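You operate a simulated robot arm through the tools that you are given. There is no shell and no other tool. Be economical: measure what you need, move in short steps, check, and stop when the job is done.

You run a simulated robot arm. Do the job below in one go: nothing can be reset, and whatever is moved stays where it is left.

Task
Swap the kit cards and set both counts back to zero.
Fine: the old card goes in the upper drawer; shut the clip and the drawer; the counts are the pass and fail sliders.

It is judged by the outcome, as a careful person would: the job done as asked, and still so three seconds after it is handed in. It fails if anything else is knocked over, pushed out of place, dropped, spilled or broken.

Robot
A 6-joint arm with a fingered hand, hanging from a carriage that runs on a gantry, over the field with the corners [-1438, 645], [-1442, -635], [1158, -644], [1162, 636] (x, y) and turns from -364 to 324 degrees about z. Base frame: it is fixed where the carriage stands at the start and does not move with it; the origin is on the floor, on the carriage's upright axis, x ahead of it, y to its left, z up. Lengths are in mm, angles in degrees, forces in N, time in s.
With the tool pointing down near the work surface it reaches from about 100 to 440 mm from the robot's upright axis, wherever it stands. Its first joint turns from -166.0 to 166.0 degrees. Places, roughly: board clip [1100, -500, 800]; card spot on the clip board [1100, -500, 700]; fail slider [1000, -500, 800]; inside of the upper trolley drawer [800, -100, 600]; pass slider [1000, -500, 800]; rework slider [900, -500, 800]; upper trolley drawer [700, -100, 600]. Payload 4 kg.
Tool frame: the origin (TCP) lies between the finger pads and is the grasp point; the fingertips stand 30 mm ahead of it; z points along the fingers, y is the line along which they close. The gripper opens to 104 mm. The gripper's body begins 35 mm behind the TCP. The gripper is a hand of 5 fingers: y runs from the thumb to the fingers, the wrist lies at [-15, -113, -190] in the tool frame, and closing takes about 1.5 s.
Orientation is told as [roll, pitch, yaw] about the base's x, y, z axes, in that order, counted from this pose: with the fingers straight down and the wrist toward the robot, the tool's x, y and z point along [0, 1, 0], [1, 0, 0] and [0, 0, -1] of the base frame.

Tools
- The arm moves only by the tool nudge_tool. Its arguments are lists of equal length, an entry for each row: "xyz": the shift along the tool's x, y, z in m, a list of three; "dr": the turn, a rotation vector about the tool's x, y, z in degrees, a list of three. In form: {"xyz": [[tx, ty, tz], ...], "dr": [[ax, ay, az], ...]}. A call has 1 to 10 rows; each row shifts and turns the commanded pose from where the row before left it, along the tool's axes as they then stand. "hand" is the closure, from 0 (fully open) to 1 (shut), set as the call begins (left out, the last holds). Rows are played at 5 a second. More than 50 mm and 8.6 degrees between two rows, or a gripper value outside its range, and nothing of the call is played. Where a pose cannot be reached the arm comes as near as it can. A force on the tool above 90 N (or 10 N above the force at the start of the call, whichever is more), or a blocked arm, ends the call early, and 0.2 s more pass. Each finger travels about 45 mm/s and halts on what it meets, pressing with about 23 N; the grip force reading is that of the motor and also rises with nothing between the fingers. The clock runs only during rows and for 0.2 s after the last one: add rows that do not move to give the fingers time. The reply holds the time, the measured pose of the TCP, the force on the tool along the base axes, the opening and the grip force, in the units named above and with some noise, with the torque about the TCP (base axes, N m) and any sound that the robot's microphone picked up.
- Cameras (640 x 400 px; columns grow to the right, rows downward): "scene" is now at [260.1, -30.5, 1661.2]; the picture's right is [-0.54, -0.84, 0.00], its down [-0.74, 0.47, -0.48] and it looks along [0.41, -0.26, -0.88] (base axes); focal length 258 px, centre (320, 200). "wrist" rides on the gripper at [60, -83, -120] in the tool frame; the picture's right is [-0.79, 0.29, -0.54], its down [-0.56, -0.71, 0.44] and it looks along [-0.26, 0.65, 0.72] (tool axes); focal length 234 px, centre (320, 200). There is no depth. A picture from a camera that has moved, and an enlarged one, comes with that camera's place and axes in the base frame and with its lens. The place of the scene camera against the robot may be out by one fixed shift of up to 18 mm in any direction.
- grab_frame(camera): a new picture of that camera. No time passes.
- move_column(by): slides the trunk up (or, below 0, down) by that many mm; the arm and the scene camera ride with it, the base frame stays. It gives what a move gives, with no picture.
- roll_base(legs): drives the robot by 1 to 6 legs, each [ahead, left, turn to the left] in mm, mm and degrees, along the robot's own axes; the way and the turn of a leg run together, so that a leg with both is an arc; at most 1500 mm and 180 degrees a leg. The arm and the cameras ride along, it lands a little off, and it stops where it bumps. It keeps to its track: a leg is cut to what the track allows. It gives what a move gives.
- set_fingers(index, middle, ring, little, thumb_bend, thumb_turn): sets how far each is bent, from 0 (flat) to 1 (curled in); at 0.3 the hand is open as for a grip, at 0.7 the pads meet at the TCP. One left out holds its place. A second passes; each finger stops where it meets its share of the squeeze, and holds until it gets a number again. A gripper value or a shape takes the hand back. It gives what a move gives, with no picture; readings hold the bend of each and the force on index, middle, ring, little, thumb and palm. thumb_turn goes from beside the hand (0) to across from the fingers (1), as for a grip.
- grasp_type(shape): the hand has 5 fingers and takes this shape, open, in about a second: jaw (thumb against the fingers, like two jaws); tri (thumb and two fingers); tip (a fingertip pinch); poke (one finger out to press); point (the index stretched); flat (the hand flat); cup (the hand cupped); fist (a fist). The gripper value then closes the fingers along that shape, each until it touches; the sizes above hold for jaw. It gives what a move gives, with no picture.
- pan_tilt(pan, tilt): turns the head with the scene camera to pan (to the left, within 155 degrees either way) and tilt (down, from -29 to 69), counted from straight ahead of the robot. It gives what a move gives.
- inspect(camera, box): a new picture of the part [left, top, right, bottom] of that camera's present view, enlarged. No time passes.
- finish_job(): hands the job in; it is judged then, once.

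Go step by step. Nothing tells you exact positions but the pictures and the camera data: compare them with the known pose of the tool, close in by small moves and look again before you grip or let go. The budget is 120 turns and 82 pictures, counting those below and the enlarged ones. Unless the task says otherwise, let go and move clear before handing in, and close with one line.

The tools are called after ">>>" by a JSON object that holds its "method" and its "body". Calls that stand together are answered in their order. nudge_tool: Moves the arm, as the interface text tells. Its arguments: {"type":"object","properties":{"xyz":{"type":"array"},"dr":{"type":"array"},"hand":{"type":"number"}},"required":["xyz","dr"]} The other tools are called the same way: move_column (by) slides the trunk up or down; grasp_type (shape) gives the hand a shape; set_fingers (index, middle, ring, little, thumb_bend, thumb_turn) moves the fingers one by one; roll_base (legs) drives the base; pan_tilt (pan, tilt) turns the head that bears the scene camera; grab_frame (camera) takes a picture; inspect (camera, box) takes an enlarged picture of a part of a camera's view; finish_job () hands the job in.

At the start:

```text
time: 0.0
ee_pos: [471.8, -107.3, 992.5]
tool_rot: [0.0, 0.0, 0.0]
ft_force: [-0.3, 0.3, -0.2]
moment: [-0.01, -0.01, 0.02]
finger_gap: 103.8
gripper_force: 0.1
shape: jaw
bend: [0.3, 0.3, 0.3, 0.3, 0.3, 0.97]
finger forces: [0.0, 0.0, 0.1, 0.1, 0.0, 0.0]
trunk travel left (down, up): [-397.0, 201.0]
robot x, y, heading: [-0.1, 2.8, -0.2]
head pan, tilt: [-32.4, 61.2]
```

scene: 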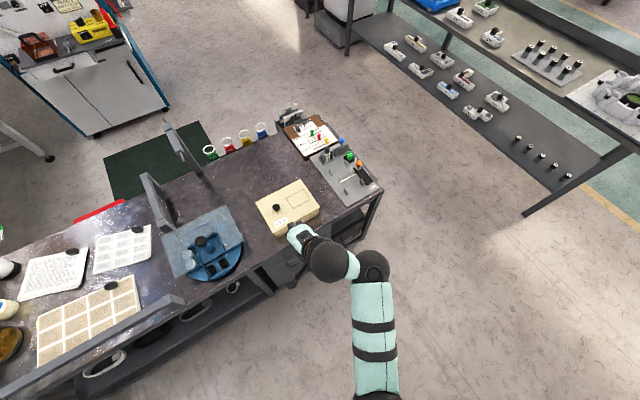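
wrist: 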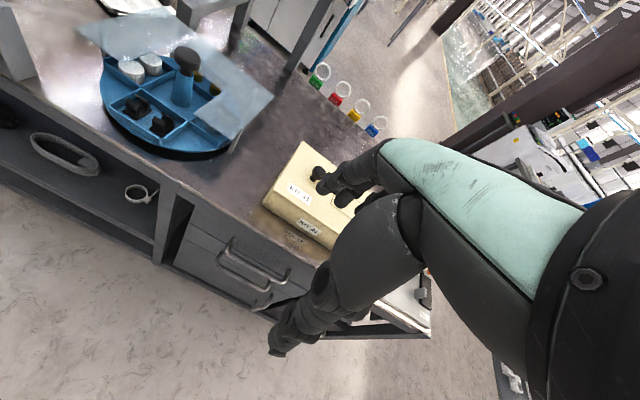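

I see a workbench with a clip board, a slider panel and a yellow box near the far right corner. I'll start by enlarging those parts.

>>> {"method": "inspect", "body": {"camera": "scene", "box": [250, 90, 400, 220]}}

>>> {"method": "inspect", "body": {"camera": "wrist", "box": [120, 120, 440, 360]}}

```text
3.08 times, centred on (325, 155) of scene
camera zoom: at [260.1, -30.5, 1661.2], right [-0.54, -0.84, 0.0], down [-0.74, 0.47, -0.48], along [0.41, -0.26, -0.88], focal length 794 px, centre (305, 338)
```

zoom: 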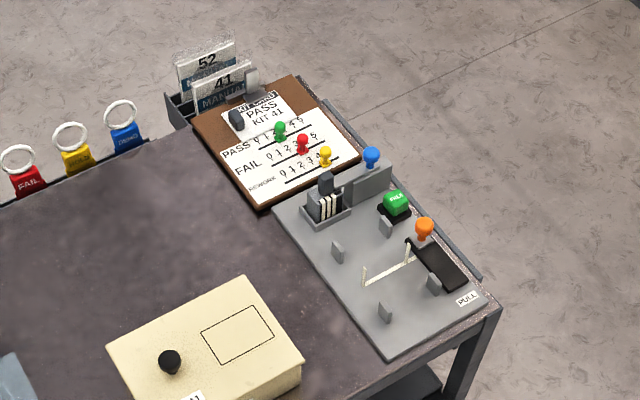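

```text
1.67 times, centred on (280, 240) of wrist
camera zoom: at [387.0, -47.1, 1112.3], right [0.29, -0.79, 0.54], down [-0.71, -0.56, -0.44], along [0.65, -0.26, -0.72], focal length 390 px, centre (387, 133)
```

zoom: 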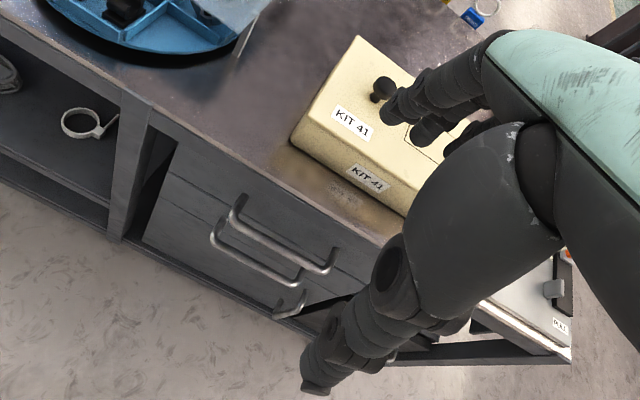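

The clip board with green, red and yellow sliders is at the bench's far right, and the drawers are in the front face. I'll raise the trunk and drive closer for better views.

>>> {"method": "roll_base", "body": {"legs": [[300, -250, 0]]}}

>>> {"method": "pan_tilt", "body": {"pan": -20, "tilt": 55}}

>>> {"method": "grab_frame", "body": {"camera": "scene"}}

>>> {"method": "grab_frame", "body": {"camera": "wrist"}}

```text
time: 2.5
ee_pos: [773.8, -356.0, 993.2]
tool_rot: [0.1, 0.0, 0.2]
ft_force: [0.1, 0.3, 0.0]
moment: [0.01, 0.02, 0.02]
finger_gap: 103.8
gripper_force: 0.1
shape: jaw
bend: [0.3, 0.3, 0.3, 0.3, 0.3, 0.97]
finger forces: [0.0, 0.0, 0.1, 0.0, 0.0, 0.1]
trunk travel left (down, up): [-397.0, 201.0]
robot x, y, heading: [304.4, -250.8, 0.2]
head pan, tilt: [-32.4, 61.2]
```

```text
time: 3.2
ee_pos: [774.2, -356.0, 992.9]
tool_rot: [-0.1, 0.0, 0.0]
ft_force: [0.4, -1.0, 0.6]
moment: [-0.01, 0.0, -0.01]
finger_gap: 103.6
gripper_force: 0.0
shape: jaw
bend: [0.3, 0.3, 0.3, 0.3, 0.3, 0.97]
finger forces: [0.0, 0.1, 0.0, 0.0, 0.0, 0.1]
trunk travel left (down, up): [-397.0, 201.0]
robot x, y, heading: [303.1, -254.9, 0.4]
head pan, tilt: [-20.0, 55.0]
```

```text
77 pictures are left
camera scene: at [575.3, -269.4, 1668.6], right [-0.34, -0.94, 0.0], down [-0.77, 0.28, -0.57], along [0.54, -0.2, -0.82], focal length 258 px, centre (320, 200)
```

scene: 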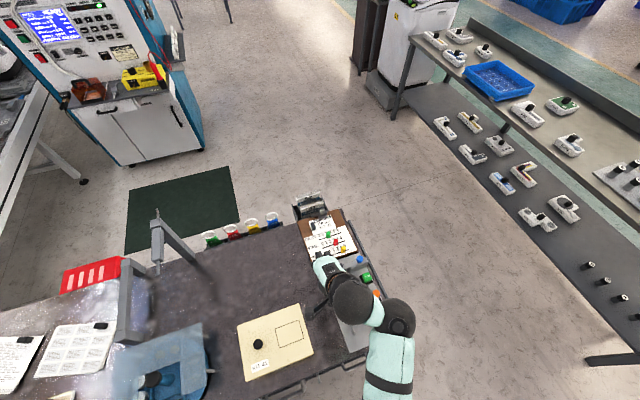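

```text
76 pictures are left
camera wrist: at [689.6, -296.0, 1112.2], right [0.29, -0.79, 0.54], down [-0.71, -0.56, -0.44], along [0.65, -0.26, -0.72], focal length 234 px, centre (320, 200)
```

wrist: 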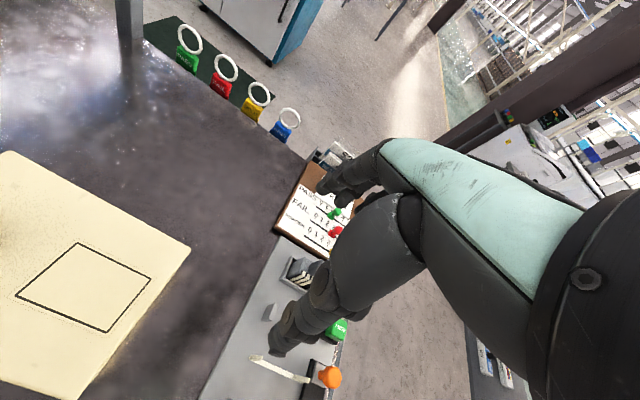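

The board and card rack are visible beyond the hand. I'll enlarge them.

>>> {"method": "inspect", "body": {"camera": "scene", "box": [280, 180, 390, 260]}}

>>> {"method": "inspect", "body": {"camera": "wrist", "box": [250, 120, 380, 260]}}

```text
5.00 times, centred on (335, 220) of scene
camera zoom: at [575.3, -269.4, 1668.6], right [-0.34, -0.94, 0.0], down [-0.77, 0.28, -0.57], along [0.54, -0.2, -0.82], focal length 1291 px, centre (245, 100)
```

zoom: 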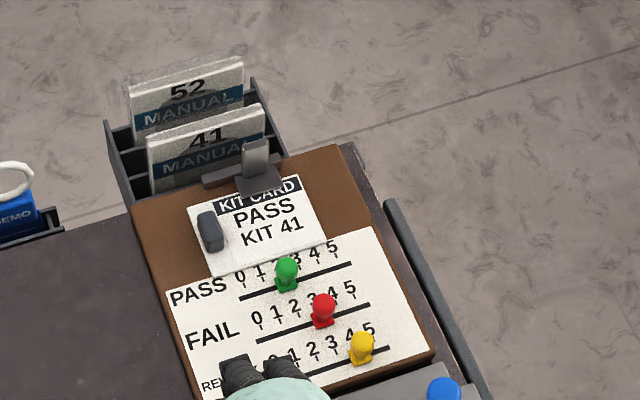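

```text
2.86 times, centred on (315, 190) of wrist
camera zoom: at [689.6, -296.0, 1112.2], right [0.29, -0.79, 0.54], down [-0.71, -0.56, -0.44], along [0.65, -0.26, -0.72], focal length 669 px, centre (334, 229)
```

zoom: 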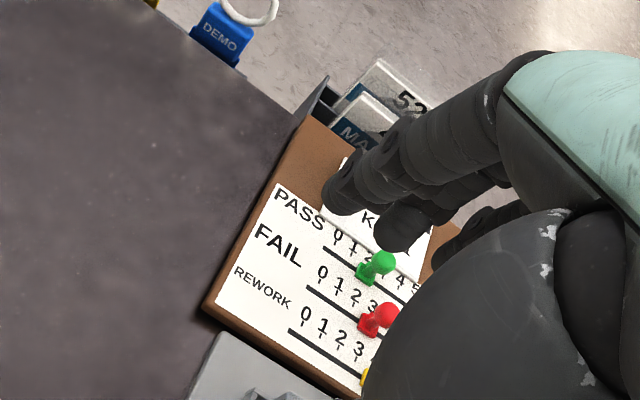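

The card on the board reads KIT CARD / PASS KIT 41, with a dark grip tab. Now I need to find the new card, so I'll look around the bench.

>>> {"method": "pan_tilt", "body": {"pan": 60, "tilt": 55}}

>>> {"method": "grab_frame", "body": {"camera": "scene"}}

>>> {"method": "pan_tilt", "body": {"pan": 20, "tilt": 69}}

>>> {"method": "grab_frame", "body": {"camera": "scene"}}

```text
time: 4.7
ee_pos: [772.9, -356.1, 992.7]
tool_rot: [0.0, 0.0, 0.2]
ft_force: [-0.1, -0.6, -0.1]
moment: [-0.03, 0.02, 0.01]
finger_gap: 103.7
gripper_force: 0.0
shape: jaw
bend: [0.3, 0.3, 0.3, 0.3, 0.3, 0.97]
finger forces: [0.1, 0.0, 0.0, 0.0, 0.1, 0.1]
trunk travel left (down, up): [-397.0, 201.0]
robot x, y, heading: [299.9, -251.7, 0.2]
head pan, tilt: [60.0, 55.0]
```

```text
73 pictures are left
camera scene: at [543.5, -182.4, 1668.6], right [0.87, -0.5, 0.0], down [-0.41, -0.71, -0.57], along [0.29, 0.5, -0.82], focal length 258 px, centre (320, 200)
```

scene: 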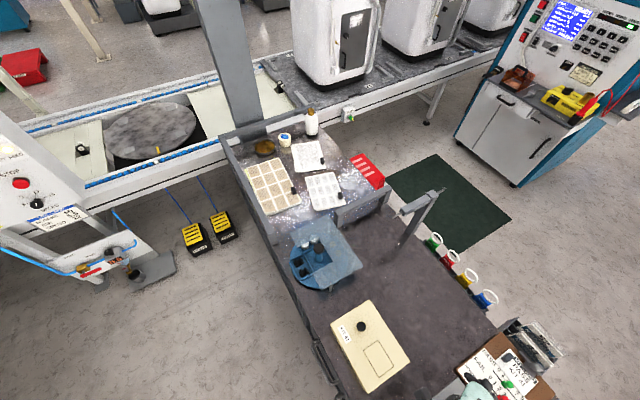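

```text
time: 5.8
ee_pos: [773.4, -356.9, 993.3]
tool_rot: [0.1, 0.0, 0.0]
ft_force: [0.1, -0.5, 0.6]
moment: [0.02, 0.01, 0.0]
finger_gap: 103.6
gripper_force: 0.2
shape: jaw
bend: [0.3, 0.3, 0.3, 0.3, 0.3, 0.97]
finger forces: [0.0, 0.0, 0.0, 0.0, 0.0, 0.0]
trunk travel left (down, up): [-397.0, 201.0]
robot x, y, heading: [304.6, -247.2, 0.3]
head pan, tilt: [20.0, 68.8]
```

```text
72 pictures are left
camera scene: at [560.0, -225.6, 1653.2], right [0.34, -0.94, 0.0], down [-0.87, -0.32, -0.36], along [0.34, 0.12, -0.93], focal length 258 px, centre (320, 200)
```

scene: 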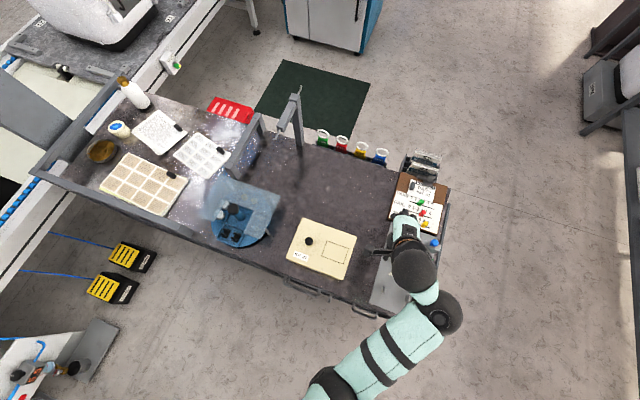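

No spare card is obvious yet. I'll enlarge the yellow box and the left sheets.

>>> {"method": "inspect", "body": {"camera": "scene", "box": [270, 200, 380, 300]}}

>>> {"method": "inspect", "body": {"camera": "scene", "box": [70, 70, 290, 260]}}

>>> {"method": "inspect", "body": {"camera": "wrist", "box": [200, 200, 400, 400]}}

```text
4.00 times, centred on (325, 250) of scene
camera zoom: at [560.0, -225.6, 1653.2], right [0.34, -0.94, 0.0], down [-0.87, -0.32, -0.36], along [0.34, 0.12, -0.93], focal length 1033 px, centre (300, 0)
```

zoom: 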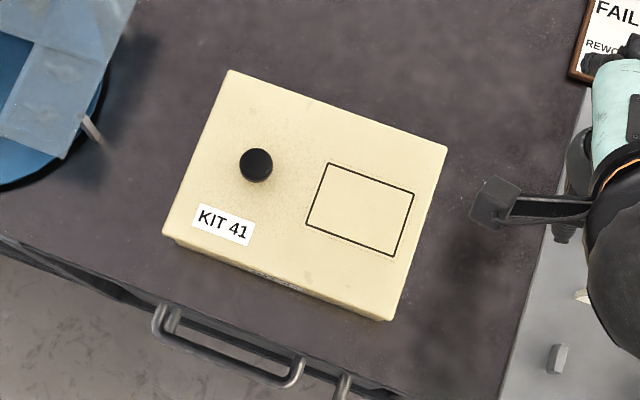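

```text
2.11 times, centred on (180, 165) of scene
camera zoom: at [560.0, -225.6, 1653.2], right [0.34, -0.94, 0.0], down [-0.87, -0.32, -0.36], along [0.34, 0.12, -0.93], focal length 544 px, centre (615, 274)
```

zoom: 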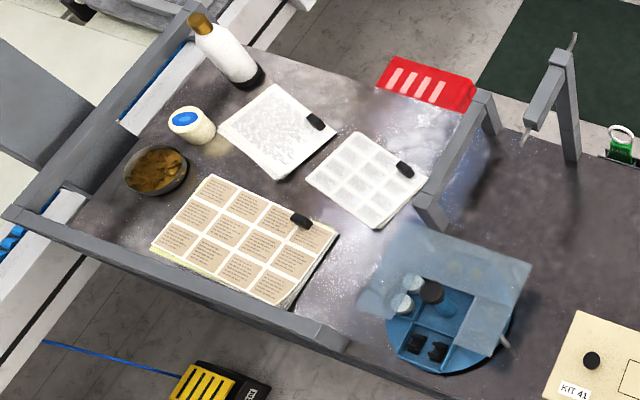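

```text
2.00 times, centred on (300, 300) of wrist
camera zoom: at [689.6, -296.0, 1112.2], right [0.29, -0.79, 0.54], down [-0.71, -0.56, -0.44], along [0.65, -0.26, -0.72], focal length 468 px, centre (360, 0)
```

zoom: 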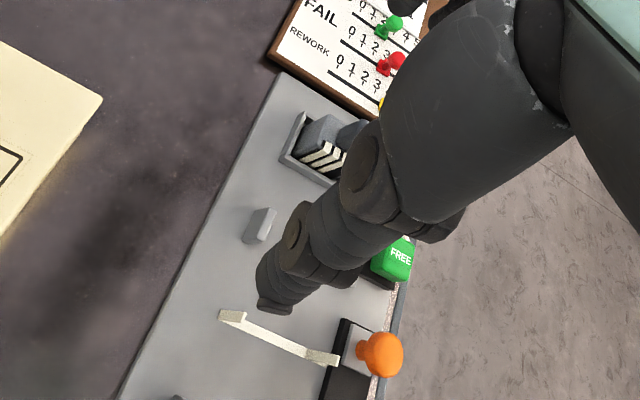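

The new card is probably in a drawer. I'll back off, lower the trunk and look at the drawer fronts.

>>> {"method": "roll_base", "body": {"legs": [[-500, 200, 0]]}}

>>> {"method": "move_column", "body": {"by": -200}}

>>> {"method": "pan_tilt", "body": {"pan": 0, "tilt": 50}}

>>> {"method": "grab_frame", "body": {"camera": "scene"}}

>>> {"method": "grab_frame", "body": {"camera": "wrist"}}

```text
time: 8.9
ee_pos: [270.1, -156.5, 992.6]
tool_rot: [0.0, -0.1, 0.0]
ft_force: [0.6, -0.9, 0.4]
moment: [0.02, -0.01, -0.04]
finger_gap: 104.1
gripper_force: 0.0
shape: jaw
bend: [0.3, 0.3, 0.3, 0.3, 0.3, 0.97]
finger forces: [0.1, 0.0, 0.0, 0.0, 0.0, 0.0]
trunk travel left (down, up): [-397.0, 201.0]
robot x, y, heading: [-200.1, -47.9, -0.0]
head pan, tilt: [20.0, 68.8]
```

```text
time: 11.1
ee_pos: [270.6, -156.7, 793.6]
tool_rot: [0.0, -0.1, 0.0]
ft_force: [-0.1, -0.7, -0.6]
moment: [0.02, 0.0, -0.01]
finger_gap: 103.7
gripper_force: 0.1
shape: jaw
bend: [0.3, 0.3, 0.3, 0.3, 0.3, 0.97]
finger forces: [0.0, 0.1, 0.0, 0.0, 0.0, 0.0]
trunk travel left (down, up): [-197.0, 401.0]
robot x, y, heading: [-200.3, -49.9, -0.2]
head pan, tilt: [20.0, 68.8]
```

```text
time: 11.9
ee_pos: [271.1, -157.0, 792.6]
tool_rot: [0.0, 0.0, 0.0]
ft_force: [0.2, -0.3, 0.7]
moment: [0.01, 0.02, 0.02]
finger_gap: 103.7
gripper_force: 0.0
shape: jaw
bend: [0.3, 0.3, 0.3, 0.3, 0.3, 0.97]
finger forces: [0.0, 0.0, 0.0, 0.0, 0.0, 0.0]
trunk travel left (down, up): [-197.0, 401.0]
robot x, y, heading: [-202.7, -44.6, 0.4]
head pan, tilt: [0.0, 50.0]
```

```text
68 pictures are left
camera scene: at [81.3, -44.9, 1475.1], right [0.0, -1.0, 0.0], down [-0.77, 0.0, -0.64], along [0.64, 0.0, -0.77], focal length 258 px, centre (320, 200)
```

scene: 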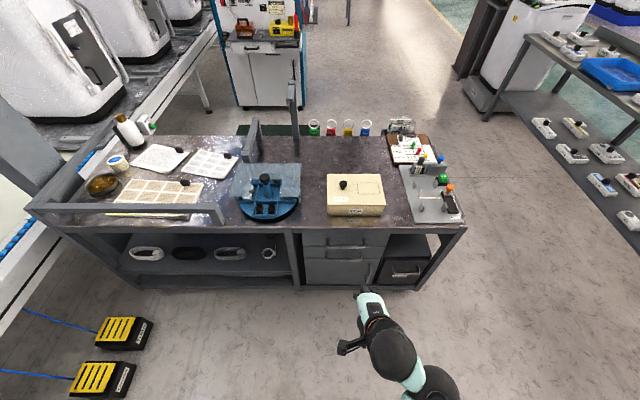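

```text
67 pictures are left
camera wrist: at [186.3, -96.6, 912.3], right [0.29, -0.79, 0.54], down [-0.71, -0.56, -0.44], along [0.65, -0.26, -0.72], focal length 234 px, centre (320, 200)
```

wrist: 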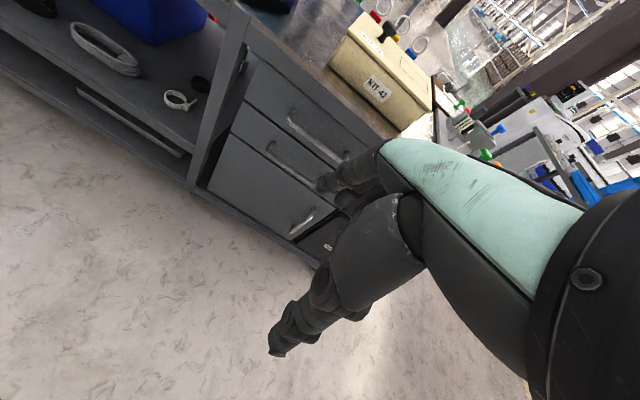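

>>> {"method": "inspect", "body": {"camera": "scene", "box": [290, 165, 480, 300]}}

>>> {"method": "inspect", "body": {"camera": "wrist", "box": [200, 40, 400, 260]}}

```text
2.96 times, centred on (385, 232) of scene
camera zoom: at [81.3, -44.9, 1475.1], right [0.0, -1.0, 0.0], down [-0.77, 0.0, -0.64], along [0.64, 0.0, -0.77], focal length 765 px, centre (127, 104)
```

zoom: 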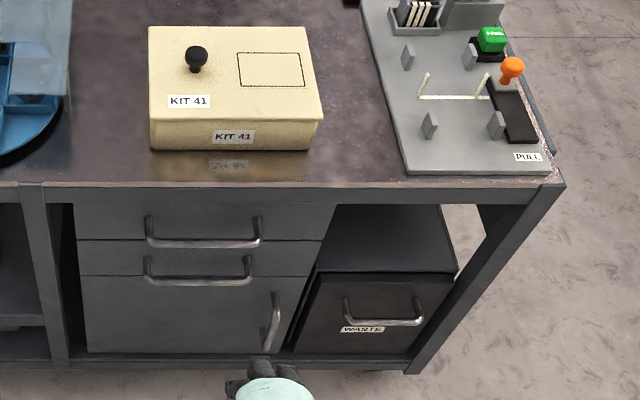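

```text
1.82 times, centred on (300, 150) of wrist
camera zoom: at [186.3, -96.6, 912.3], right [0.29, -0.79, 0.54], down [-0.71, -0.56, -0.44], along [0.65, -0.26, -0.72], focal length 426 px, centre (356, 291)
```

zoom: 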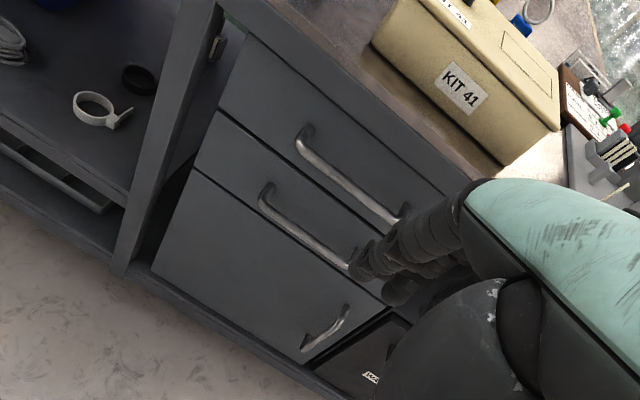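

The upper drawer's handle is a bar around x≈563, y −75 to −208, z≈637. I'll tilt the hand forward 45° in free space and look at the fit.

>>> {"method": "nudge_tool", "body": {"xyz": [[0, 0, 0], [0, 0, 0], [0, 0, 0], [0, 0, 0], [0, 0, 0], [0, 0, 0], [0, 0, 0]], "dr": [[-7.5, 0, 0], [-7.5, 0, 0], [-7.5, 0, 0], [-7.5, 0, 0], [-7.5, 0, 0], [-7.5, 0, 0], [0, 0, 0]]}}

>>> {"method": "grab_frame", "body": {"camera": "wrist"}}

```text
time: 13.5
ee_pos: [270.4, -157.5, 793.2]
tool_rot: [-0.1, -45.0, 0.0]
ft_force: [1.0, 0.2, -0.6]
moment: [-0.01, 0.02, 0.03]
finger_gap: 103.9
gripper_force: 0.0
shape: jaw
bend: [0.3, 0.3, 0.3, 0.3, 0.3, 0.97]
finger forces: [0.0, 0.0, 0.0, 0.1, 0.0, 0.0]
trunk travel left (down, up): [-197.0, 401.0]
robot x, y, heading: [-202.9, -47.9, -0.1]
head pan, tilt: [0.0, 50.0]
```

```text
64 pictures are left
camera wrist: at [125.7, -96.5, 818.7], right [-0.18, -0.79, 0.59], down [-0.19, -0.56, -0.81], along [0.96, -0.26, -0.05], focal length 234 px, centre (320, 200)
```

wrist: 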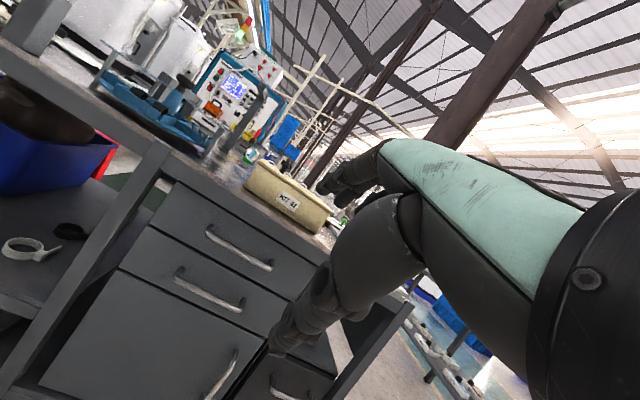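

The handle centre is about (563, −145, 632) and the table edge is above it. I'll lower, close the hand partly, and drive up to a standoff.

>>> {"method": "move_column", "body": {"by": -150}}

>>> {"method": "roll_base", "body": {"legs": [[220, 12, 0]]}}

>>> {"method": "nudge_tool", "body": {"xyz": [[0, 0, 0], [0, 0, 0], [0, 0, 0], [0, 0, 0], [0, 0, 0]], "dr": [[0, 0, 0], [0, 0, 0], [0, 0, 0], [0, 0, 0], [0, 0, 0]], "hand": 0.5}}

>>> {"method": "pan_tilt", "body": {"pan": -10, "tilt": 65}}

>>> {"method": "grab_frame", "body": {"camera": "wrist"}}

>>> {"method": "inspect", "body": {"camera": "scene", "box": [220, 140, 420, 280]}}

```text
time: 15.3
ee_pos: [270.8, -156.3, 644.1]
tool_rot: [0.0, -45.0, 0.0]
ft_force: [-0.4, 0.2, -1.0]
moment: [0.06, 0.01, 0.01]
finger_gap: 104.1
gripper_force: 0.0
shape: jaw
bend: [0.3, 0.3, 0.3, 0.3, 0.3, 0.97]
finger forces: [0.0, 0.0, 0.0, 0.0, 0.1, 0.0]
trunk travel left (down, up): [-47.0, 551.0]
robot x, y, heading: [-200.7, -49.4, 0.1]
head pan, tilt: [0.0, 50.0]
```

```text
time: 17.0
ee_pos: [491.5, -145.6, 644.2]
tool_rot: [-0.1, -44.9, -0.1]
ft_force: [-0.1, 0.2, 0.3]
moment: [-0.05, -0.01, 0.01]
finger_gap: 103.8
gripper_force: 0.1
shape: jaw
bend: [0.3, 0.3, 0.3, 0.3, 0.3, 0.97]
finger forces: [0.1, 0.0, 0.0, 0.1, 0.0, 0.0]
trunk travel left (down, up): [-47.0, 551.0]
robot x, y, heading: [24.0, -40.3, 0.0]
head pan, tilt: [0.0, 50.0]
```

```text
time: 18.2
ee_pos: [491.8, -145.9, 643.4]
tool_rot: [0.0, -45.0, -0.2]
ft_force: [-0.4, -0.6, 0.1]
moment: [0.0, 0.0, -0.04]
finger_gap: 52.7
gripper_force: 0.1
shape: jaw
bend: [0.74, 0.44, 0.41, 0.64, 0.69, 1.0]
finger forces: [0.0, 0.0, 0.0, 0.0, 0.0, 0.0]
trunk travel left (down, up): [-47.0, 551.0]
robot x, y, heading: [17.0, -36.2, 0.0]
head pan, tilt: [0.0, 50.0]
```

```text
time: 18.9
ee_pos: [492.0, -147.0, 643.1]
tool_rot: [0.0, -45.1, -0.1]
ft_force: [0.5, 0.9, 0.0]
moment: [-0.02, 0.01, -0.03]
finger_gap: 52.4
gripper_force: 0.1
shape: jaw
bend: [0.74, 0.44, 0.41, 0.64, 0.69, 1.0]
finger forces: [0.0, 0.1, 0.0, 0.0, 0.0, 0.1]
trunk travel left (down, up): [-47.0, 551.0]
robot x, y, heading: [19.2, -36.0, -0.4]
head pan, tilt: [-10.0, 65.0]
```

```text
63 pictures are left
camera wrist: at [347.1, -84.8, 668.9], right [-0.18, -0.79, 0.59], down [-0.19, -0.56, -0.81], along [0.96, -0.26, -0.05], focal length 234 px, centre (320, 200)
```

wrist: 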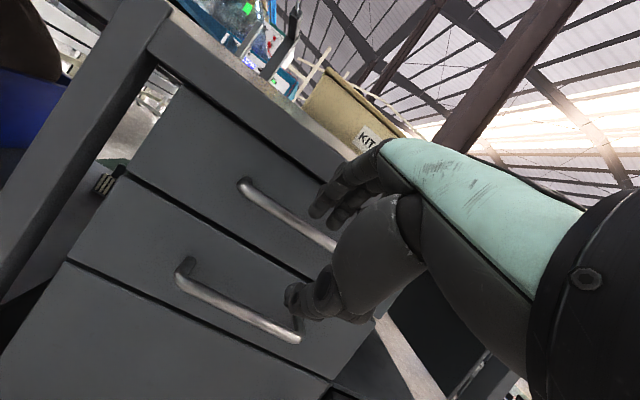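

```text
2.86 times, centred on (320, 210) of scene
camera zoom: at [285.4, -43.8, 1307.1], right [-0.17, -0.98, 0.0], down [-0.89, 0.16, -0.42], along [0.42, -0.07, -0.91], focal length 738 px, centre (320, 171)
```

zoom: 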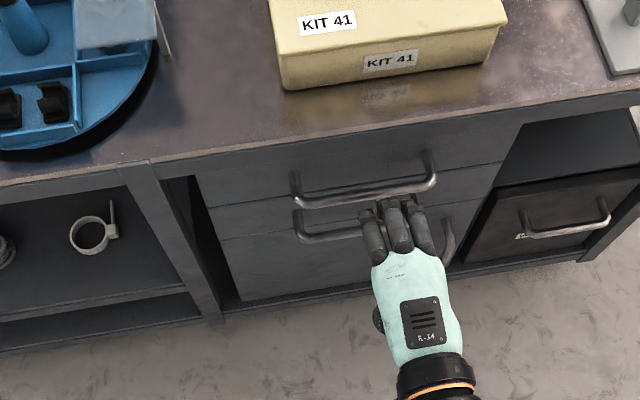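

The hand lines up with the upper handle. I'll advance to just around the bar in small steps.

>>> {"method": "nudge_tool", "body": {"xyz": [[0, 0.012, 0.015], [0, 0.012, 0.015], [0, 0.0105, 0.0125], [0, 0, 0]], "dr": [[0, 0, 0], [0, 0, 0], [0, 0, 0], [0, 0, 0]]}}

>>> {"method": "inspect", "body": {"camera": "scene", "box": [260, 140, 400, 240]}}

>>> {"method": "inspect", "body": {"camera": "wrist", "box": [200, 120, 420, 330]}}

```text
time: 19.9
ee_pos: [546.3, -145.6, 637.5]
tool_rot: [0.0, -45.0, -0.1]
ft_force: [-0.5, 0.1, 0.4]
moment: [-0.01, 0.0, 0.05]
finger_gap: 52.3
gripper_force: 0.0
shape: jaw
bend: [0.74, 0.44, 0.41, 0.64, 0.69, 1.0]
finger forces: [0.0, 0.0, 0.1, 0.0, 0.0, 0.1]
trunk travel left (down, up): [-47.0, 551.0]
robot x, y, heading: [21.3, -38.5, -0.1]
head pan, tilt: [-10.0, 65.0]
```

```text
4.00 times, centred on (330, 190) of scene
camera zoom: at [285.1, -43.8, 1307.0], right [-0.17, -0.98, 0.0], down [-0.89, 0.16, -0.42], along [0.42, -0.07, -0.91], focal length 1033 px, centre (280, 240)
```

zoom: 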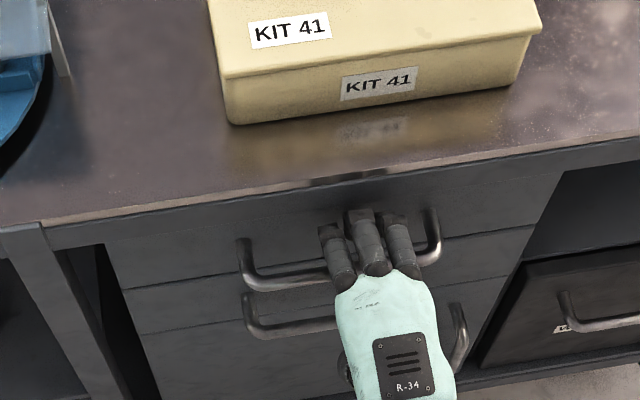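

```text
1.90 times, centred on (310, 225) of wrist
camera zoom: at [401.6, -85.5, 662.1], right [-0.18, -0.79, 0.59], down [-0.19, -0.56, -0.81], along [0.96, -0.26, -0.05], focal length 446 px, centre (339, 152)
```

zoom: 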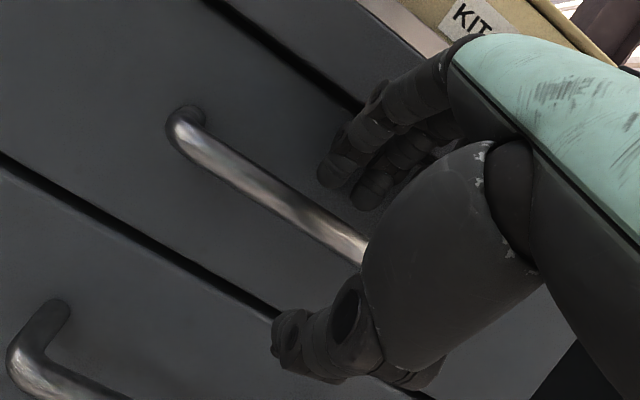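

The bar lies between the fingers and the thumb. I'll close and check the grip.

>>> {"method": "nudge_tool", "body": {"xyz": [[0, 0.001, 0.001], [0, 0, 0], [0, 0, 0], [0, 0, 0], [0, 0, 0], [0, 0, 0], [0, 0, 0]], "dr": [[0, 0, 0], [0, 0, 0], [0, 0, 0], [0, 0, 0], [0, 0, 0], [0, 0, 0], [0, 0, 0]], "hand": 1.0}}

>>> {"method": "inspect", "body": {"camera": "wrist", "box": [200, 120, 420, 330]}}

```text
time: 21.6
ee_pos: [548.0, -145.9, 636.5]
tool_rot: [0.0, -45.0, -0.1]
ft_force: [2.8, -0.8, -3.2]
moment: [-0.06, -0.01, 0.03]
finger_gap: 6.3
gripper_force: 23.3
shape: jaw
bend: [0.72, 0.62, 0.6, 0.7, 0.71, 1.0]
finger forces: [10.4, 5.4, 2.7, 0.1, 19.9, 0.0]
trunk travel left (down, up): [-47.0, 551.0]
robot x, y, heading: [20.0, -36.8, -0.3]
head pan, tilt: [-10.0, 65.0]
```

```text
1.90 times, centred on (310, 225) of wrist
camera zoom: at [403.3, -85.4, 662.2], right [-0.18, -0.79, 0.59], down [-0.19, -0.56, -0.81], along [0.96, -0.26, -0.05], focal length 446 px, centre (339, 152)
```

zoom: 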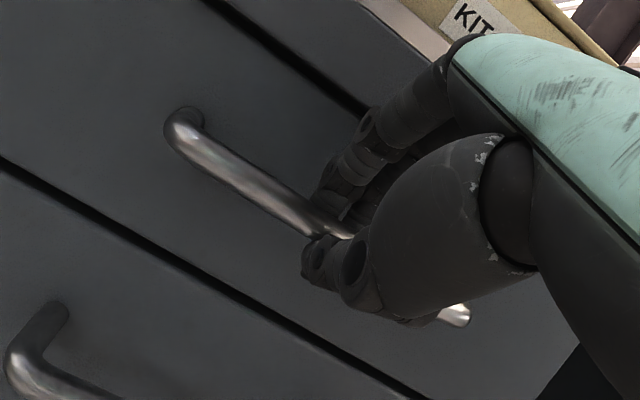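

The handle is gripped (about 20 N). I'll pull the drawer toward −x gently.

>>> {"method": "nudge_tool", "body": {"xyz": [[0, -0.007, -0.007], [0, -0.007, -0.007], [0, -0.014, -0.014], [0, -0.014, -0.014], [0, -0.014, -0.014], [0, -0.014, -0.014], [0, -0.014, -0.014], [0, 0, 0]], "dr": [[0, 0, 0], [0, 0, 0], [0, 0, 0], [0, 0, 0], [0, 0, 0], [0, 0, 0], [0, 0, 0], [0, 0, 0]]}}

>>> {"method": "grab_frame", "body": {"camera": "scene"}}

```text
time: 23.4
ee_pos: [428.2, -145.4, 637.6]
tool_rot: [0.1, -44.9, -0.1]
ft_force: [0.8, -2.9, -11.2]
moment: [-0.07, 0.2, -0.03]
finger_gap: 6.0
gripper_force: 23.2
shape: jaw
bend: [0.72, 0.63, 0.61, 0.7, 0.7, 1.0]
finger forces: [10.2, 4.9, 2.2, 0.1, 23.5, 0.0]
trunk travel left (down, up): [-47.0, 551.0]
robot x, y, heading: [21.5, -38.2, -0.3]
head pan, tilt: [-10.0, 65.0]
```

```text
58 pictures are left
camera scene: at [285.0, -44.3, 1306.9], right [-0.17, -0.98, 0.0], down [-0.89, 0.16, -0.42], along [0.42, -0.07, -0.91], focal length 258 px, centre (320, 200)
```

scene: 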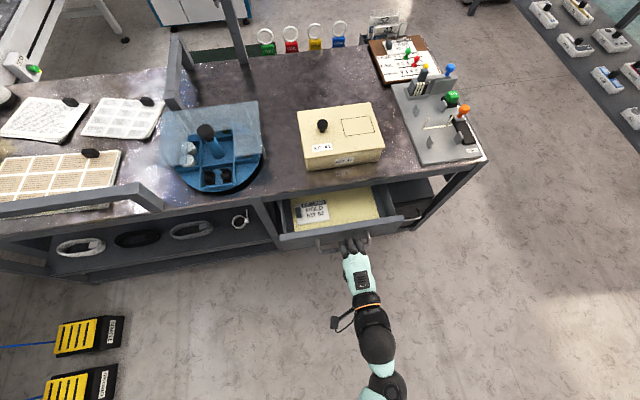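

The drawer opened and shows a card reading HOLD / KIT 52 inside. I'll pull it further.

>>> {"method": "nudge_tool", "body": {"xyz": [[0, -0.014, -0.014], [0, -0.014, -0.014], [0, -0.014, -0.014], [0, -0.01, -0.01], [0, 0, 0]], "dr": [[0, 0, 0], [0, 0, 0], [0, 0, 0], [0, 0, 0], [0, 0, 0]]}}

>>> {"method": "inspect", "body": {"camera": "scene", "box": [240, 140, 440, 290]}}

```text
time: 24.6
ee_pos: [354.1, -145.1, 639.1]
tool_rot: [0.0, -45.0, 0.0]
ft_force: [0.4, -2.2, -14.5]
moment: [-0.08, 0.25, -0.02]
finger_gap: 5.7
gripper_force: 22.8
shape: jaw
bend: [0.72, 0.64, 0.63, 0.7, 0.69, 1.0]
finger forces: [9.4, 4.1, 2.2, 0.0, 24.6, 0.0]
trunk travel left (down, up): [-47.0, 551.0]
robot x, y, heading: [22.7, -40.7, -0.2]
head pan, tilt: [-10.0, 65.0]
```

```text
2.67 times, centred on (340, 215) of scene
camera zoom: at [284.8, -44.0, 1306.8], right [-0.17, -0.98, 0.0], down [-0.89, 0.16, -0.42], along [0.42, -0.07, -0.91], focal length 688 px, centre (267, 160)
```

zoom: 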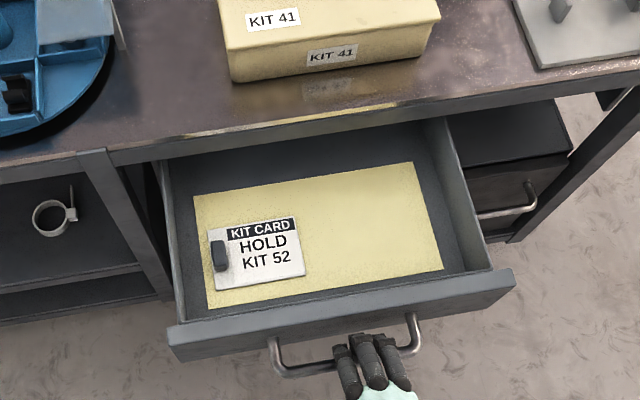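

The drawer is open with the KIT 52 card and its grip tab on the left. I'll release the handle and retreat up and back.

>>> {"method": "nudge_tool", "body": {"xyz": [[0, 0, 0], [0, 0, 0], [0, 0, 0], [0, 0, 0], [0, 0, 0], [0, 0, -0.02], [0, 0, -0.03], [0, 0, -0.04], [0, 0, -0.04], [0, 0, -0.04]], "dr": [[0, 0, 0], [0, 0, 0], [0, 0, 0], [0, 0, 0], [0, 0, 0], [0, 0, 0], [0, 0, 0], [0, 0, 0], [0, 0, 0], [0, 0, 0]], "hand": 0.45}}

>>> {"method": "move_column", "body": {"by": 350}}

>>> {"method": "nudge_tool", "body": {"xyz": [[0, 0, 0], [0, 0, 0], [0, 0, 0], [0, 0, 0], [0, 0, 0], [0, 0, 0], [0, 0, 0]], "dr": [[7.5, 0, 0], [7.5, 0, 0], [7.5, 0, 0], [7.5, 0, 0], [7.5, 0, 0], [7.5, 0, 0], [0, 0, 0]]}}

>>> {"method": "grab_frame", "body": {"camera": "scene"}}

```text
time: 26.8
ee_pos: [333.8, -130.6, 747.8]
tool_rot: [0.0, -45.0, -0.2]
ft_force: [-0.1, 0.6, 0.3]
moment: [0.01, 0.04, 0.0]
finger_gap: 56.6
gripper_force: 0.1
shape: jaw
bend: [0.74, 0.43, 0.39, 0.58, 0.67, 0.99]
finger forces: [0.1, 0.1, 0.1, 0.1, 0.0, 0.0]
out of reach, approached as far as the arm can: row 7, 8, 9, 10
trunk travel left (down, up): [-47.0, 551.0]
robot x, y, heading: [16.2, -38.3, -0.2]
head pan, tilt: [-10.0, 65.0]
```

```text
time: 30.2
ee_pos: [332.4, -130.0, 1097.3]
tool_rot: [0.0, -45.0, -0.1]
ft_force: [0.1, 0.1, 0.2]
moment: [0.01, 0.0, 0.0]
finger_gap: 56.8
gripper_force: 0.1
shape: jaw
bend: [0.74, 0.43, 0.39, 0.58, 0.67, 0.99]
finger forces: [0.0, 0.0, 0.1, 0.1, 0.0, 0.0]
trunk travel left (down, up): [-397.0, 201.0]
robot x, y, heading: [19.5, -39.4, 0.0]
head pan, tilt: [-10.0, 65.0]
```

```text
time: 31.8
ee_pos: [324.4, -37.8, 1036.8]
tool_rot: [-0.6, -8.7, -0.7]
ft_force: [0.0, 0.1, 0.3]
moment: [-0.02, 0.0, -0.01]
finger_gap: 56.8
gripper_force: 0.1
shape: jaw
bend: [0.74, 0.43, 0.39, 0.58, 0.67, 0.99]
finger forces: [0.1, 0.0, 0.1, 0.0, 0.0, 0.0]
out of reach, approached as far as the arm can: row 1, 2, 3, 4, 5, 6
trunk travel left (down, up): [-397.0, 201.0]
robot x, y, heading: [23.2, -38.8, -0.4]
head pan, tilt: [-10.0, 65.0]
```

```text
56 pictures are left
camera scene: at [285.4, -43.9, 1657.0], right [-0.17, -0.98, 0.0], down [-0.89, 0.16, -0.42], along [0.42, -0.07, -0.91], focal length 258 px, centre (320, 200)
```

scene: 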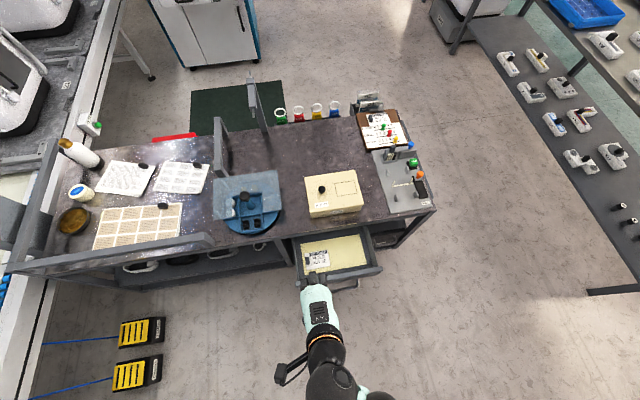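

The hand is clear. I'll level the tool and extend it a bit, then turn to heading −90 and drive next to the board.

>>> {"method": "nudge_tool", "body": {"xyz": [[0, 0.03, 0], [0, 0.03, 0], [0, 0, 0]], "dr": [[4.3, 0, 0], [4.4, 0, 0], [0, 0, 0]], "hand": 0.0}}

>>> {"method": "roll_base", "body": {"legs": [[0, 0, -90], [60, 1030, 0]]}}

>>> {"method": "pan_tilt", "body": {"pan": 20, "tilt": 69}}

>>> {"method": "grab_frame", "body": {"camera": "scene"}}

>>> {"method": "grab_frame", "body": {"camera": "wrist"}}

```text
time: 32.6
ee_pos: [380.7, -46.0, 1059.3]
tool_rot: [-2.7, -7.6, -2.3]
ft_force: [0.2, -0.6, 0.6]
moment: [-0.01, 0.01, -0.01]
finger_gap: 103.6
gripper_force: 0.0
shape: jaw
bend: [0.3, 0.3, 0.3, 0.3, 0.3, 0.97]
finger forces: [0.0, 0.1, 0.1, 0.1, 0.1, 0.0]
out of reach, approached as far as the arm can: row 1, 2
trunk travel left (down, up): [-397.0, 201.0]
robot x, y, heading: [22.3, -38.6, -0.3]
head pan, tilt: [-10.0, 65.0]
```

```text
time: 41.7
ee_pos: [1030.3, -467.8, 1059.0]
tool_rot: [-2.9, -7.8, -93.0]
ft_force: [-0.8, -0.6, 0.7]
moment: [-0.03, 0.0, 0.02]
finger_gap: 103.5
gripper_force: 0.1
shape: jaw
bend: [0.3, 0.3, 0.3, 0.3, 0.3, 0.97]
finger forces: [0.1, 0.1, 0.0, 0.1, 0.1, 0.1]
trunk travel left (down, up): [-397.0, 201.0]
robot x, y, heading: [1040.3, -110.5, -90.8]
head pan, tilt: [-10.0, 65.0]
```

```text
time: 42.7
ee_pos: [1030.8, -467.4, 1059.4]
tool_rot: [-2.9, -7.8, -92.8]
ft_force: [0.4, -0.5, 0.9]
moment: [0.03, 0.01, -0.01]
finger_gap: 103.7
gripper_force: 0.0
shape: jaw
bend: [0.3, 0.3, 0.3, 0.3, 0.3, 0.97]
finger forces: [0.1, 0.0, 0.0, 0.0, 0.1, 0.0]
trunk travel left (down, up): [-397.0, 201.0]
robot x, y, heading: [1045.4, -106.5, -90.6]
head pan, tilt: [20.0, 68.8]
```

```text
55 pictures are left
camera scene: at [1064.0, -356.2, 1653.2], right [-0.94, -0.33, 0.0], down [-0.31, 0.88, -0.36], along [0.12, -0.34, -0.93], focal length 258 px, centre (320, 200)
```

scene: 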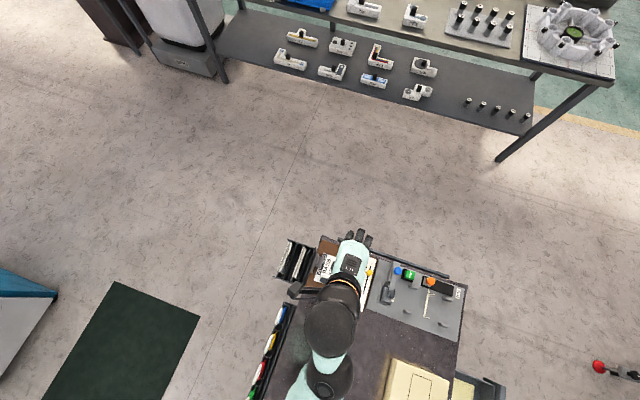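

```text
54 pictures are left
camera wrist: at [1101.0, -373.3, 1163.1], right [-0.77, -0.17, 0.61], down [-0.55, 0.67, -0.5], along [-0.33, -0.72, -0.61], focal length 234 px, centre (320, 200)
```

wrist: 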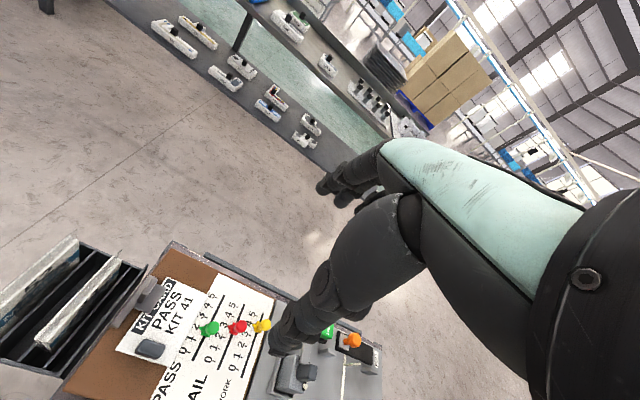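

The wrist camera sees the board well from here. I'll enlarge it.

>>> {"method": "inspect", "body": {"camera": "wrist", "box": [60, 220, 320, 400]}}

```text
2.22 times, centred on (190, 310) of wrist
camera zoom: at [1101.0, -373.3, 1163.1], right [-0.77, -0.17, 0.61], down [-0.55, 0.67, -0.5], along [-0.33, -0.72, -0.61], focal length 520 px, centre (609, -44)
```

zoom: 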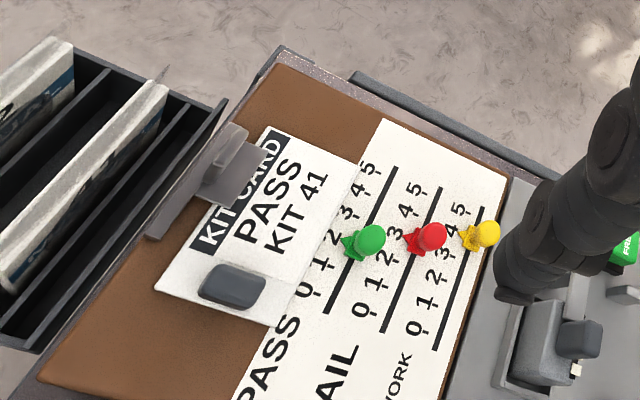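

I place the card tab at about (1066, −424, 752). The green peg is near (1005, −466), the red near (966, −480), and the clip lever top near (1115, −482, 782). I'll lower 150 mm for a close view of the clip.

>>> {"method": "move_column", "body": {"by": -150}}

>>> {"method": "inspect", "body": {"camera": "wrist", "box": [40, 160, 300, 400]}}

```text
time: 44.4
ee_pos: [1030.4, -467.4, 909.5]
tool_rot: [-2.8, -7.7, -92.9]
ft_force: [-0.5, -0.4, -0.2]
moment: [0.01, 0.0, 0.02]
finger_gap: 103.6
gripper_force: 0.1
shape: jaw
bend: [0.3, 0.3, 0.3, 0.3, 0.3, 0.97]
finger forces: [0.1, 0.1, 0.0, 0.0, 0.1, 0.1]
trunk travel left (down, up): [-247.0, 351.0]
robot x, y, heading: [1044.2, -107.2, -90.6]
head pan, tilt: [20.0, 68.8]
```

```text
1.67 times, centred on (170, 280) of wrist
camera zoom: at [1101.0, -373.3, 1013.2], right [-0.77, -0.17, 0.61], down [-0.55, 0.67, -0.5], along [-0.33, -0.72, -0.61], focal length 390 px, centre (570, 67)
```

zoom: 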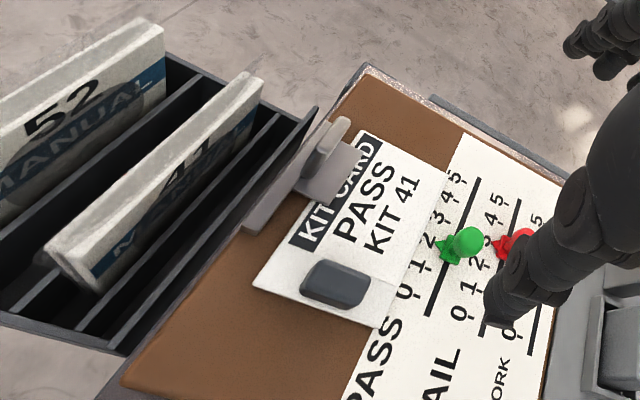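

The clip has a flap over the card and an upright lever. I'll square the tool to vertical while dropping slightly, and form the poke shape.

>>> {"method": "nudge_tool", "body": {"xyz": [[0, 0, 0.02], [0, 0, 0.02], [0, 0, 0.02], [0, 0, 0]], "dr": [[3.8, 1.4, -1.4], [3.9, 1.4, -1.4], [0, 0, 0], [0, 0, 0]]}}

>>> {"method": "grasp_type", "body": {"shape": "poke"}}

>>> {"method": "grab_frame", "body": {"camera": "wrist"}}

>>> {"method": "inspect", "body": {"camera": "scene", "box": [260, 200, 480, 350]}}

```text
time: 45.4
ee_pos: [1027.5, -474.1, 855.7]
tool_rot: [-0.3, 0.0, -90.3]
ft_force: [-0.6, 0.1, 0.0]
moment: [0.04, -0.03, 0.0]
finger_gap: 103.5
gripper_force: 0.1
shape: jaw
bend: [0.3, 0.3, 0.3, 0.3, 0.3, 0.97]
finger forces: [0.1, 0.2, 0.0, 0.0, 0.0, 0.0]
out of reach, approached as far as the arm can: row 3
trunk travel left (down, up): [-247.0, 351.0]
robot x, y, heading: [1045.9, -111.6, -90.8]
head pan, tilt: [20.0, 68.8]
```

```text
time: 46.3
ee_pos: [1028.2, -474.5, 854.8]
tool_rot: [-0.3, -0.2, -90.5]
ft_force: [-0.1, 0.4, -0.3]
moment: [0.02, 0.04, 0.03]
finger_gap: 0.1
gripper_force: 0.1
shape: poke
bend: [0.7, 0.7, 0.99, 0.99, 1.0, 1.0]
finger forces: [0.0, 0.1, 0.0, 0.0, 0.0, 0.0]
trunk travel left (down, up): [-247.0, 351.0]
robot x, y, heading: [1040.5, -108.7, -90.6]
head pan, tilt: [20.0, 68.8]
```

```text
51 pictures are left
camera wrist: at [1087.5, -390.6, 973.6], right [-0.79, -0.28, 0.55], down [-0.56, 0.71, -0.43], along [-0.27, -0.65, -0.72], focal length 234 px, centre (320, 200)
```

wrist: 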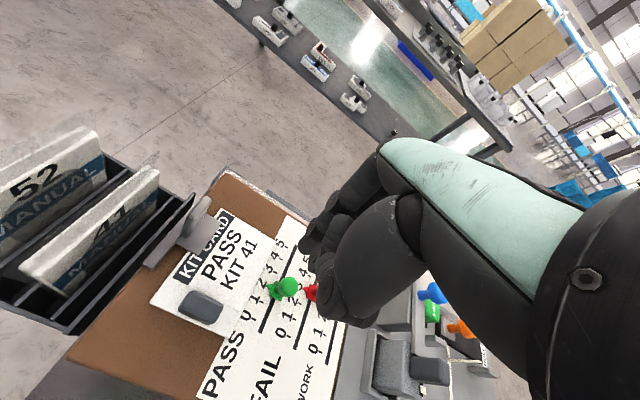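

```text
2.67 times, centred on (370, 275) of scene
camera zoom: at [1064.0, -356.1, 1503.2], right [-0.94, -0.33, 0.0], down [-0.31, 0.88, -0.36], along [0.12, -0.34, -0.93], focal length 688 px, centre (187, 0)
```

zoom: 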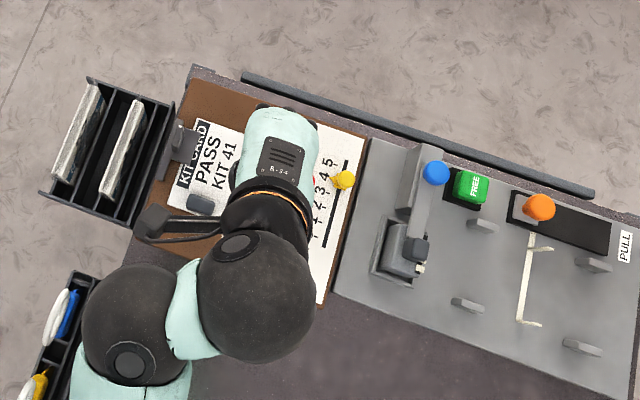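

I need precise clip geometry. I'll enlarge both views on it.

>>> {"method": "inspect", "body": {"camera": "wrist", "box": [130, 170, 270, 290]}}

>>> {"method": "inspect", "body": {"camera": "scene", "box": [300, 225, 380, 290]}}

```text
3.33 times, centred on (200, 230) of wrist
camera zoom: at [1087.5, -390.6, 973.6], right [-0.79, -0.28, 0.55], down [-0.56, 0.71, -0.43], along [-0.27, -0.65, -0.72], focal length 781 px, centre (720, 100)
```

zoom: 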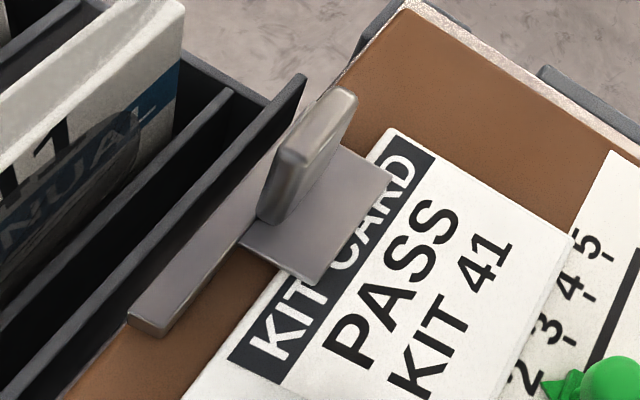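

```text
6.15 times, centred on (340, 258) of scene
camera zoom: at [1064.0, -356.1, 1503.2], right [-0.94, -0.33, 0.0], down [-0.31, 0.88, -0.36], along [0.12, -0.34, -0.93], focal length 1589 px, centre (197, -154)
```

zoom: 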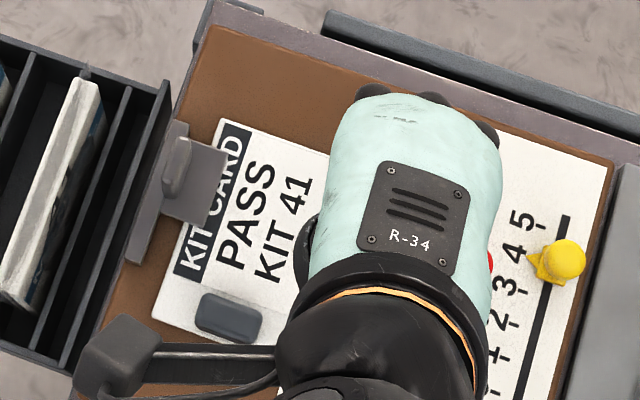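

The lever is a small plate at about (1110, −482), top z≈780, base ≈750. I'll stand the fingertips just in front of it (−x side) and then push it toward +x.

>>> {"method": "nudge_tool", "body": {"xyz": [[0.02, 0.004, 0], [0.015, 0.004, 0], [0, 0, 0]], "dr": [[0, 0, 0], [0, 0, 0], [0, 0, 0]]}}

>>> {"method": "move_column", "body": {"by": -53}}

>>> {"method": "inspect", "body": {"camera": "wrist", "box": [120, 150, 420, 350]}}

```text
time: 47.1
ee_pos: [1055.4, -482.2, 856.5]
tool_rot: [-0.1, 0.2, -90.4]
ft_force: [-0.1, -0.4, 0.5]
moment: [0.0, -0.02, 0.01]
finger_gap: 0.0
gripper_force: 0.0
shape: poke
bend: [0.7, 0.7, 0.99, 0.99, 1.0, 1.0]
finger forces: [0.1, 0.0, 0.0, 0.1, 0.0, 0.0]
out of reach, approached as far as the arm can: row 1
trunk travel left (down, up): [-247.0, 351.0]
robot x, y, heading: [1044.4, -106.2, -90.7]
head pan, tilt: [20.0, 68.8]
```

```text
time: 48.0
ee_pos: [1055.6, -482.7, 803.8]
tool_rot: [-0.1, 0.0, -90.3]
ft_force: [-0.1, -0.8, 0.4]
moment: [-0.02, 0.04, 0.0]
finger_gap: 0.0
gripper_force: 0.1
shape: poke
bend: [0.7, 0.7, 0.99, 0.99, 1.0, 1.0]
finger forces: [0.2, 0.0, 0.0, 0.0, 0.0, 0.1]
trunk travel left (down, up): [-194.0, 404.0]
robot x, y, heading: [1045.3, -108.8, -90.8]
head pan, tilt: [20.0, 68.8]
```

```text
2.00 times, centred on (270, 250) of wrist
camera zoom: at [1116.5, -399.5, 922.5], right [-0.79, -0.28, 0.55], down [-0.56, 0.71, -0.43], along [-0.26, -0.64, -0.72], focal length 468 px, centre (420, 100)
```

zoom: 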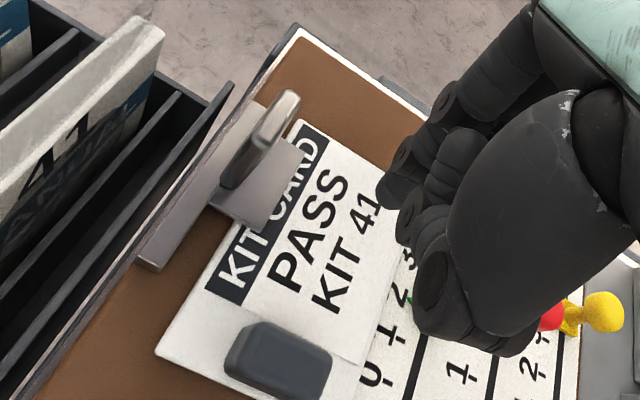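

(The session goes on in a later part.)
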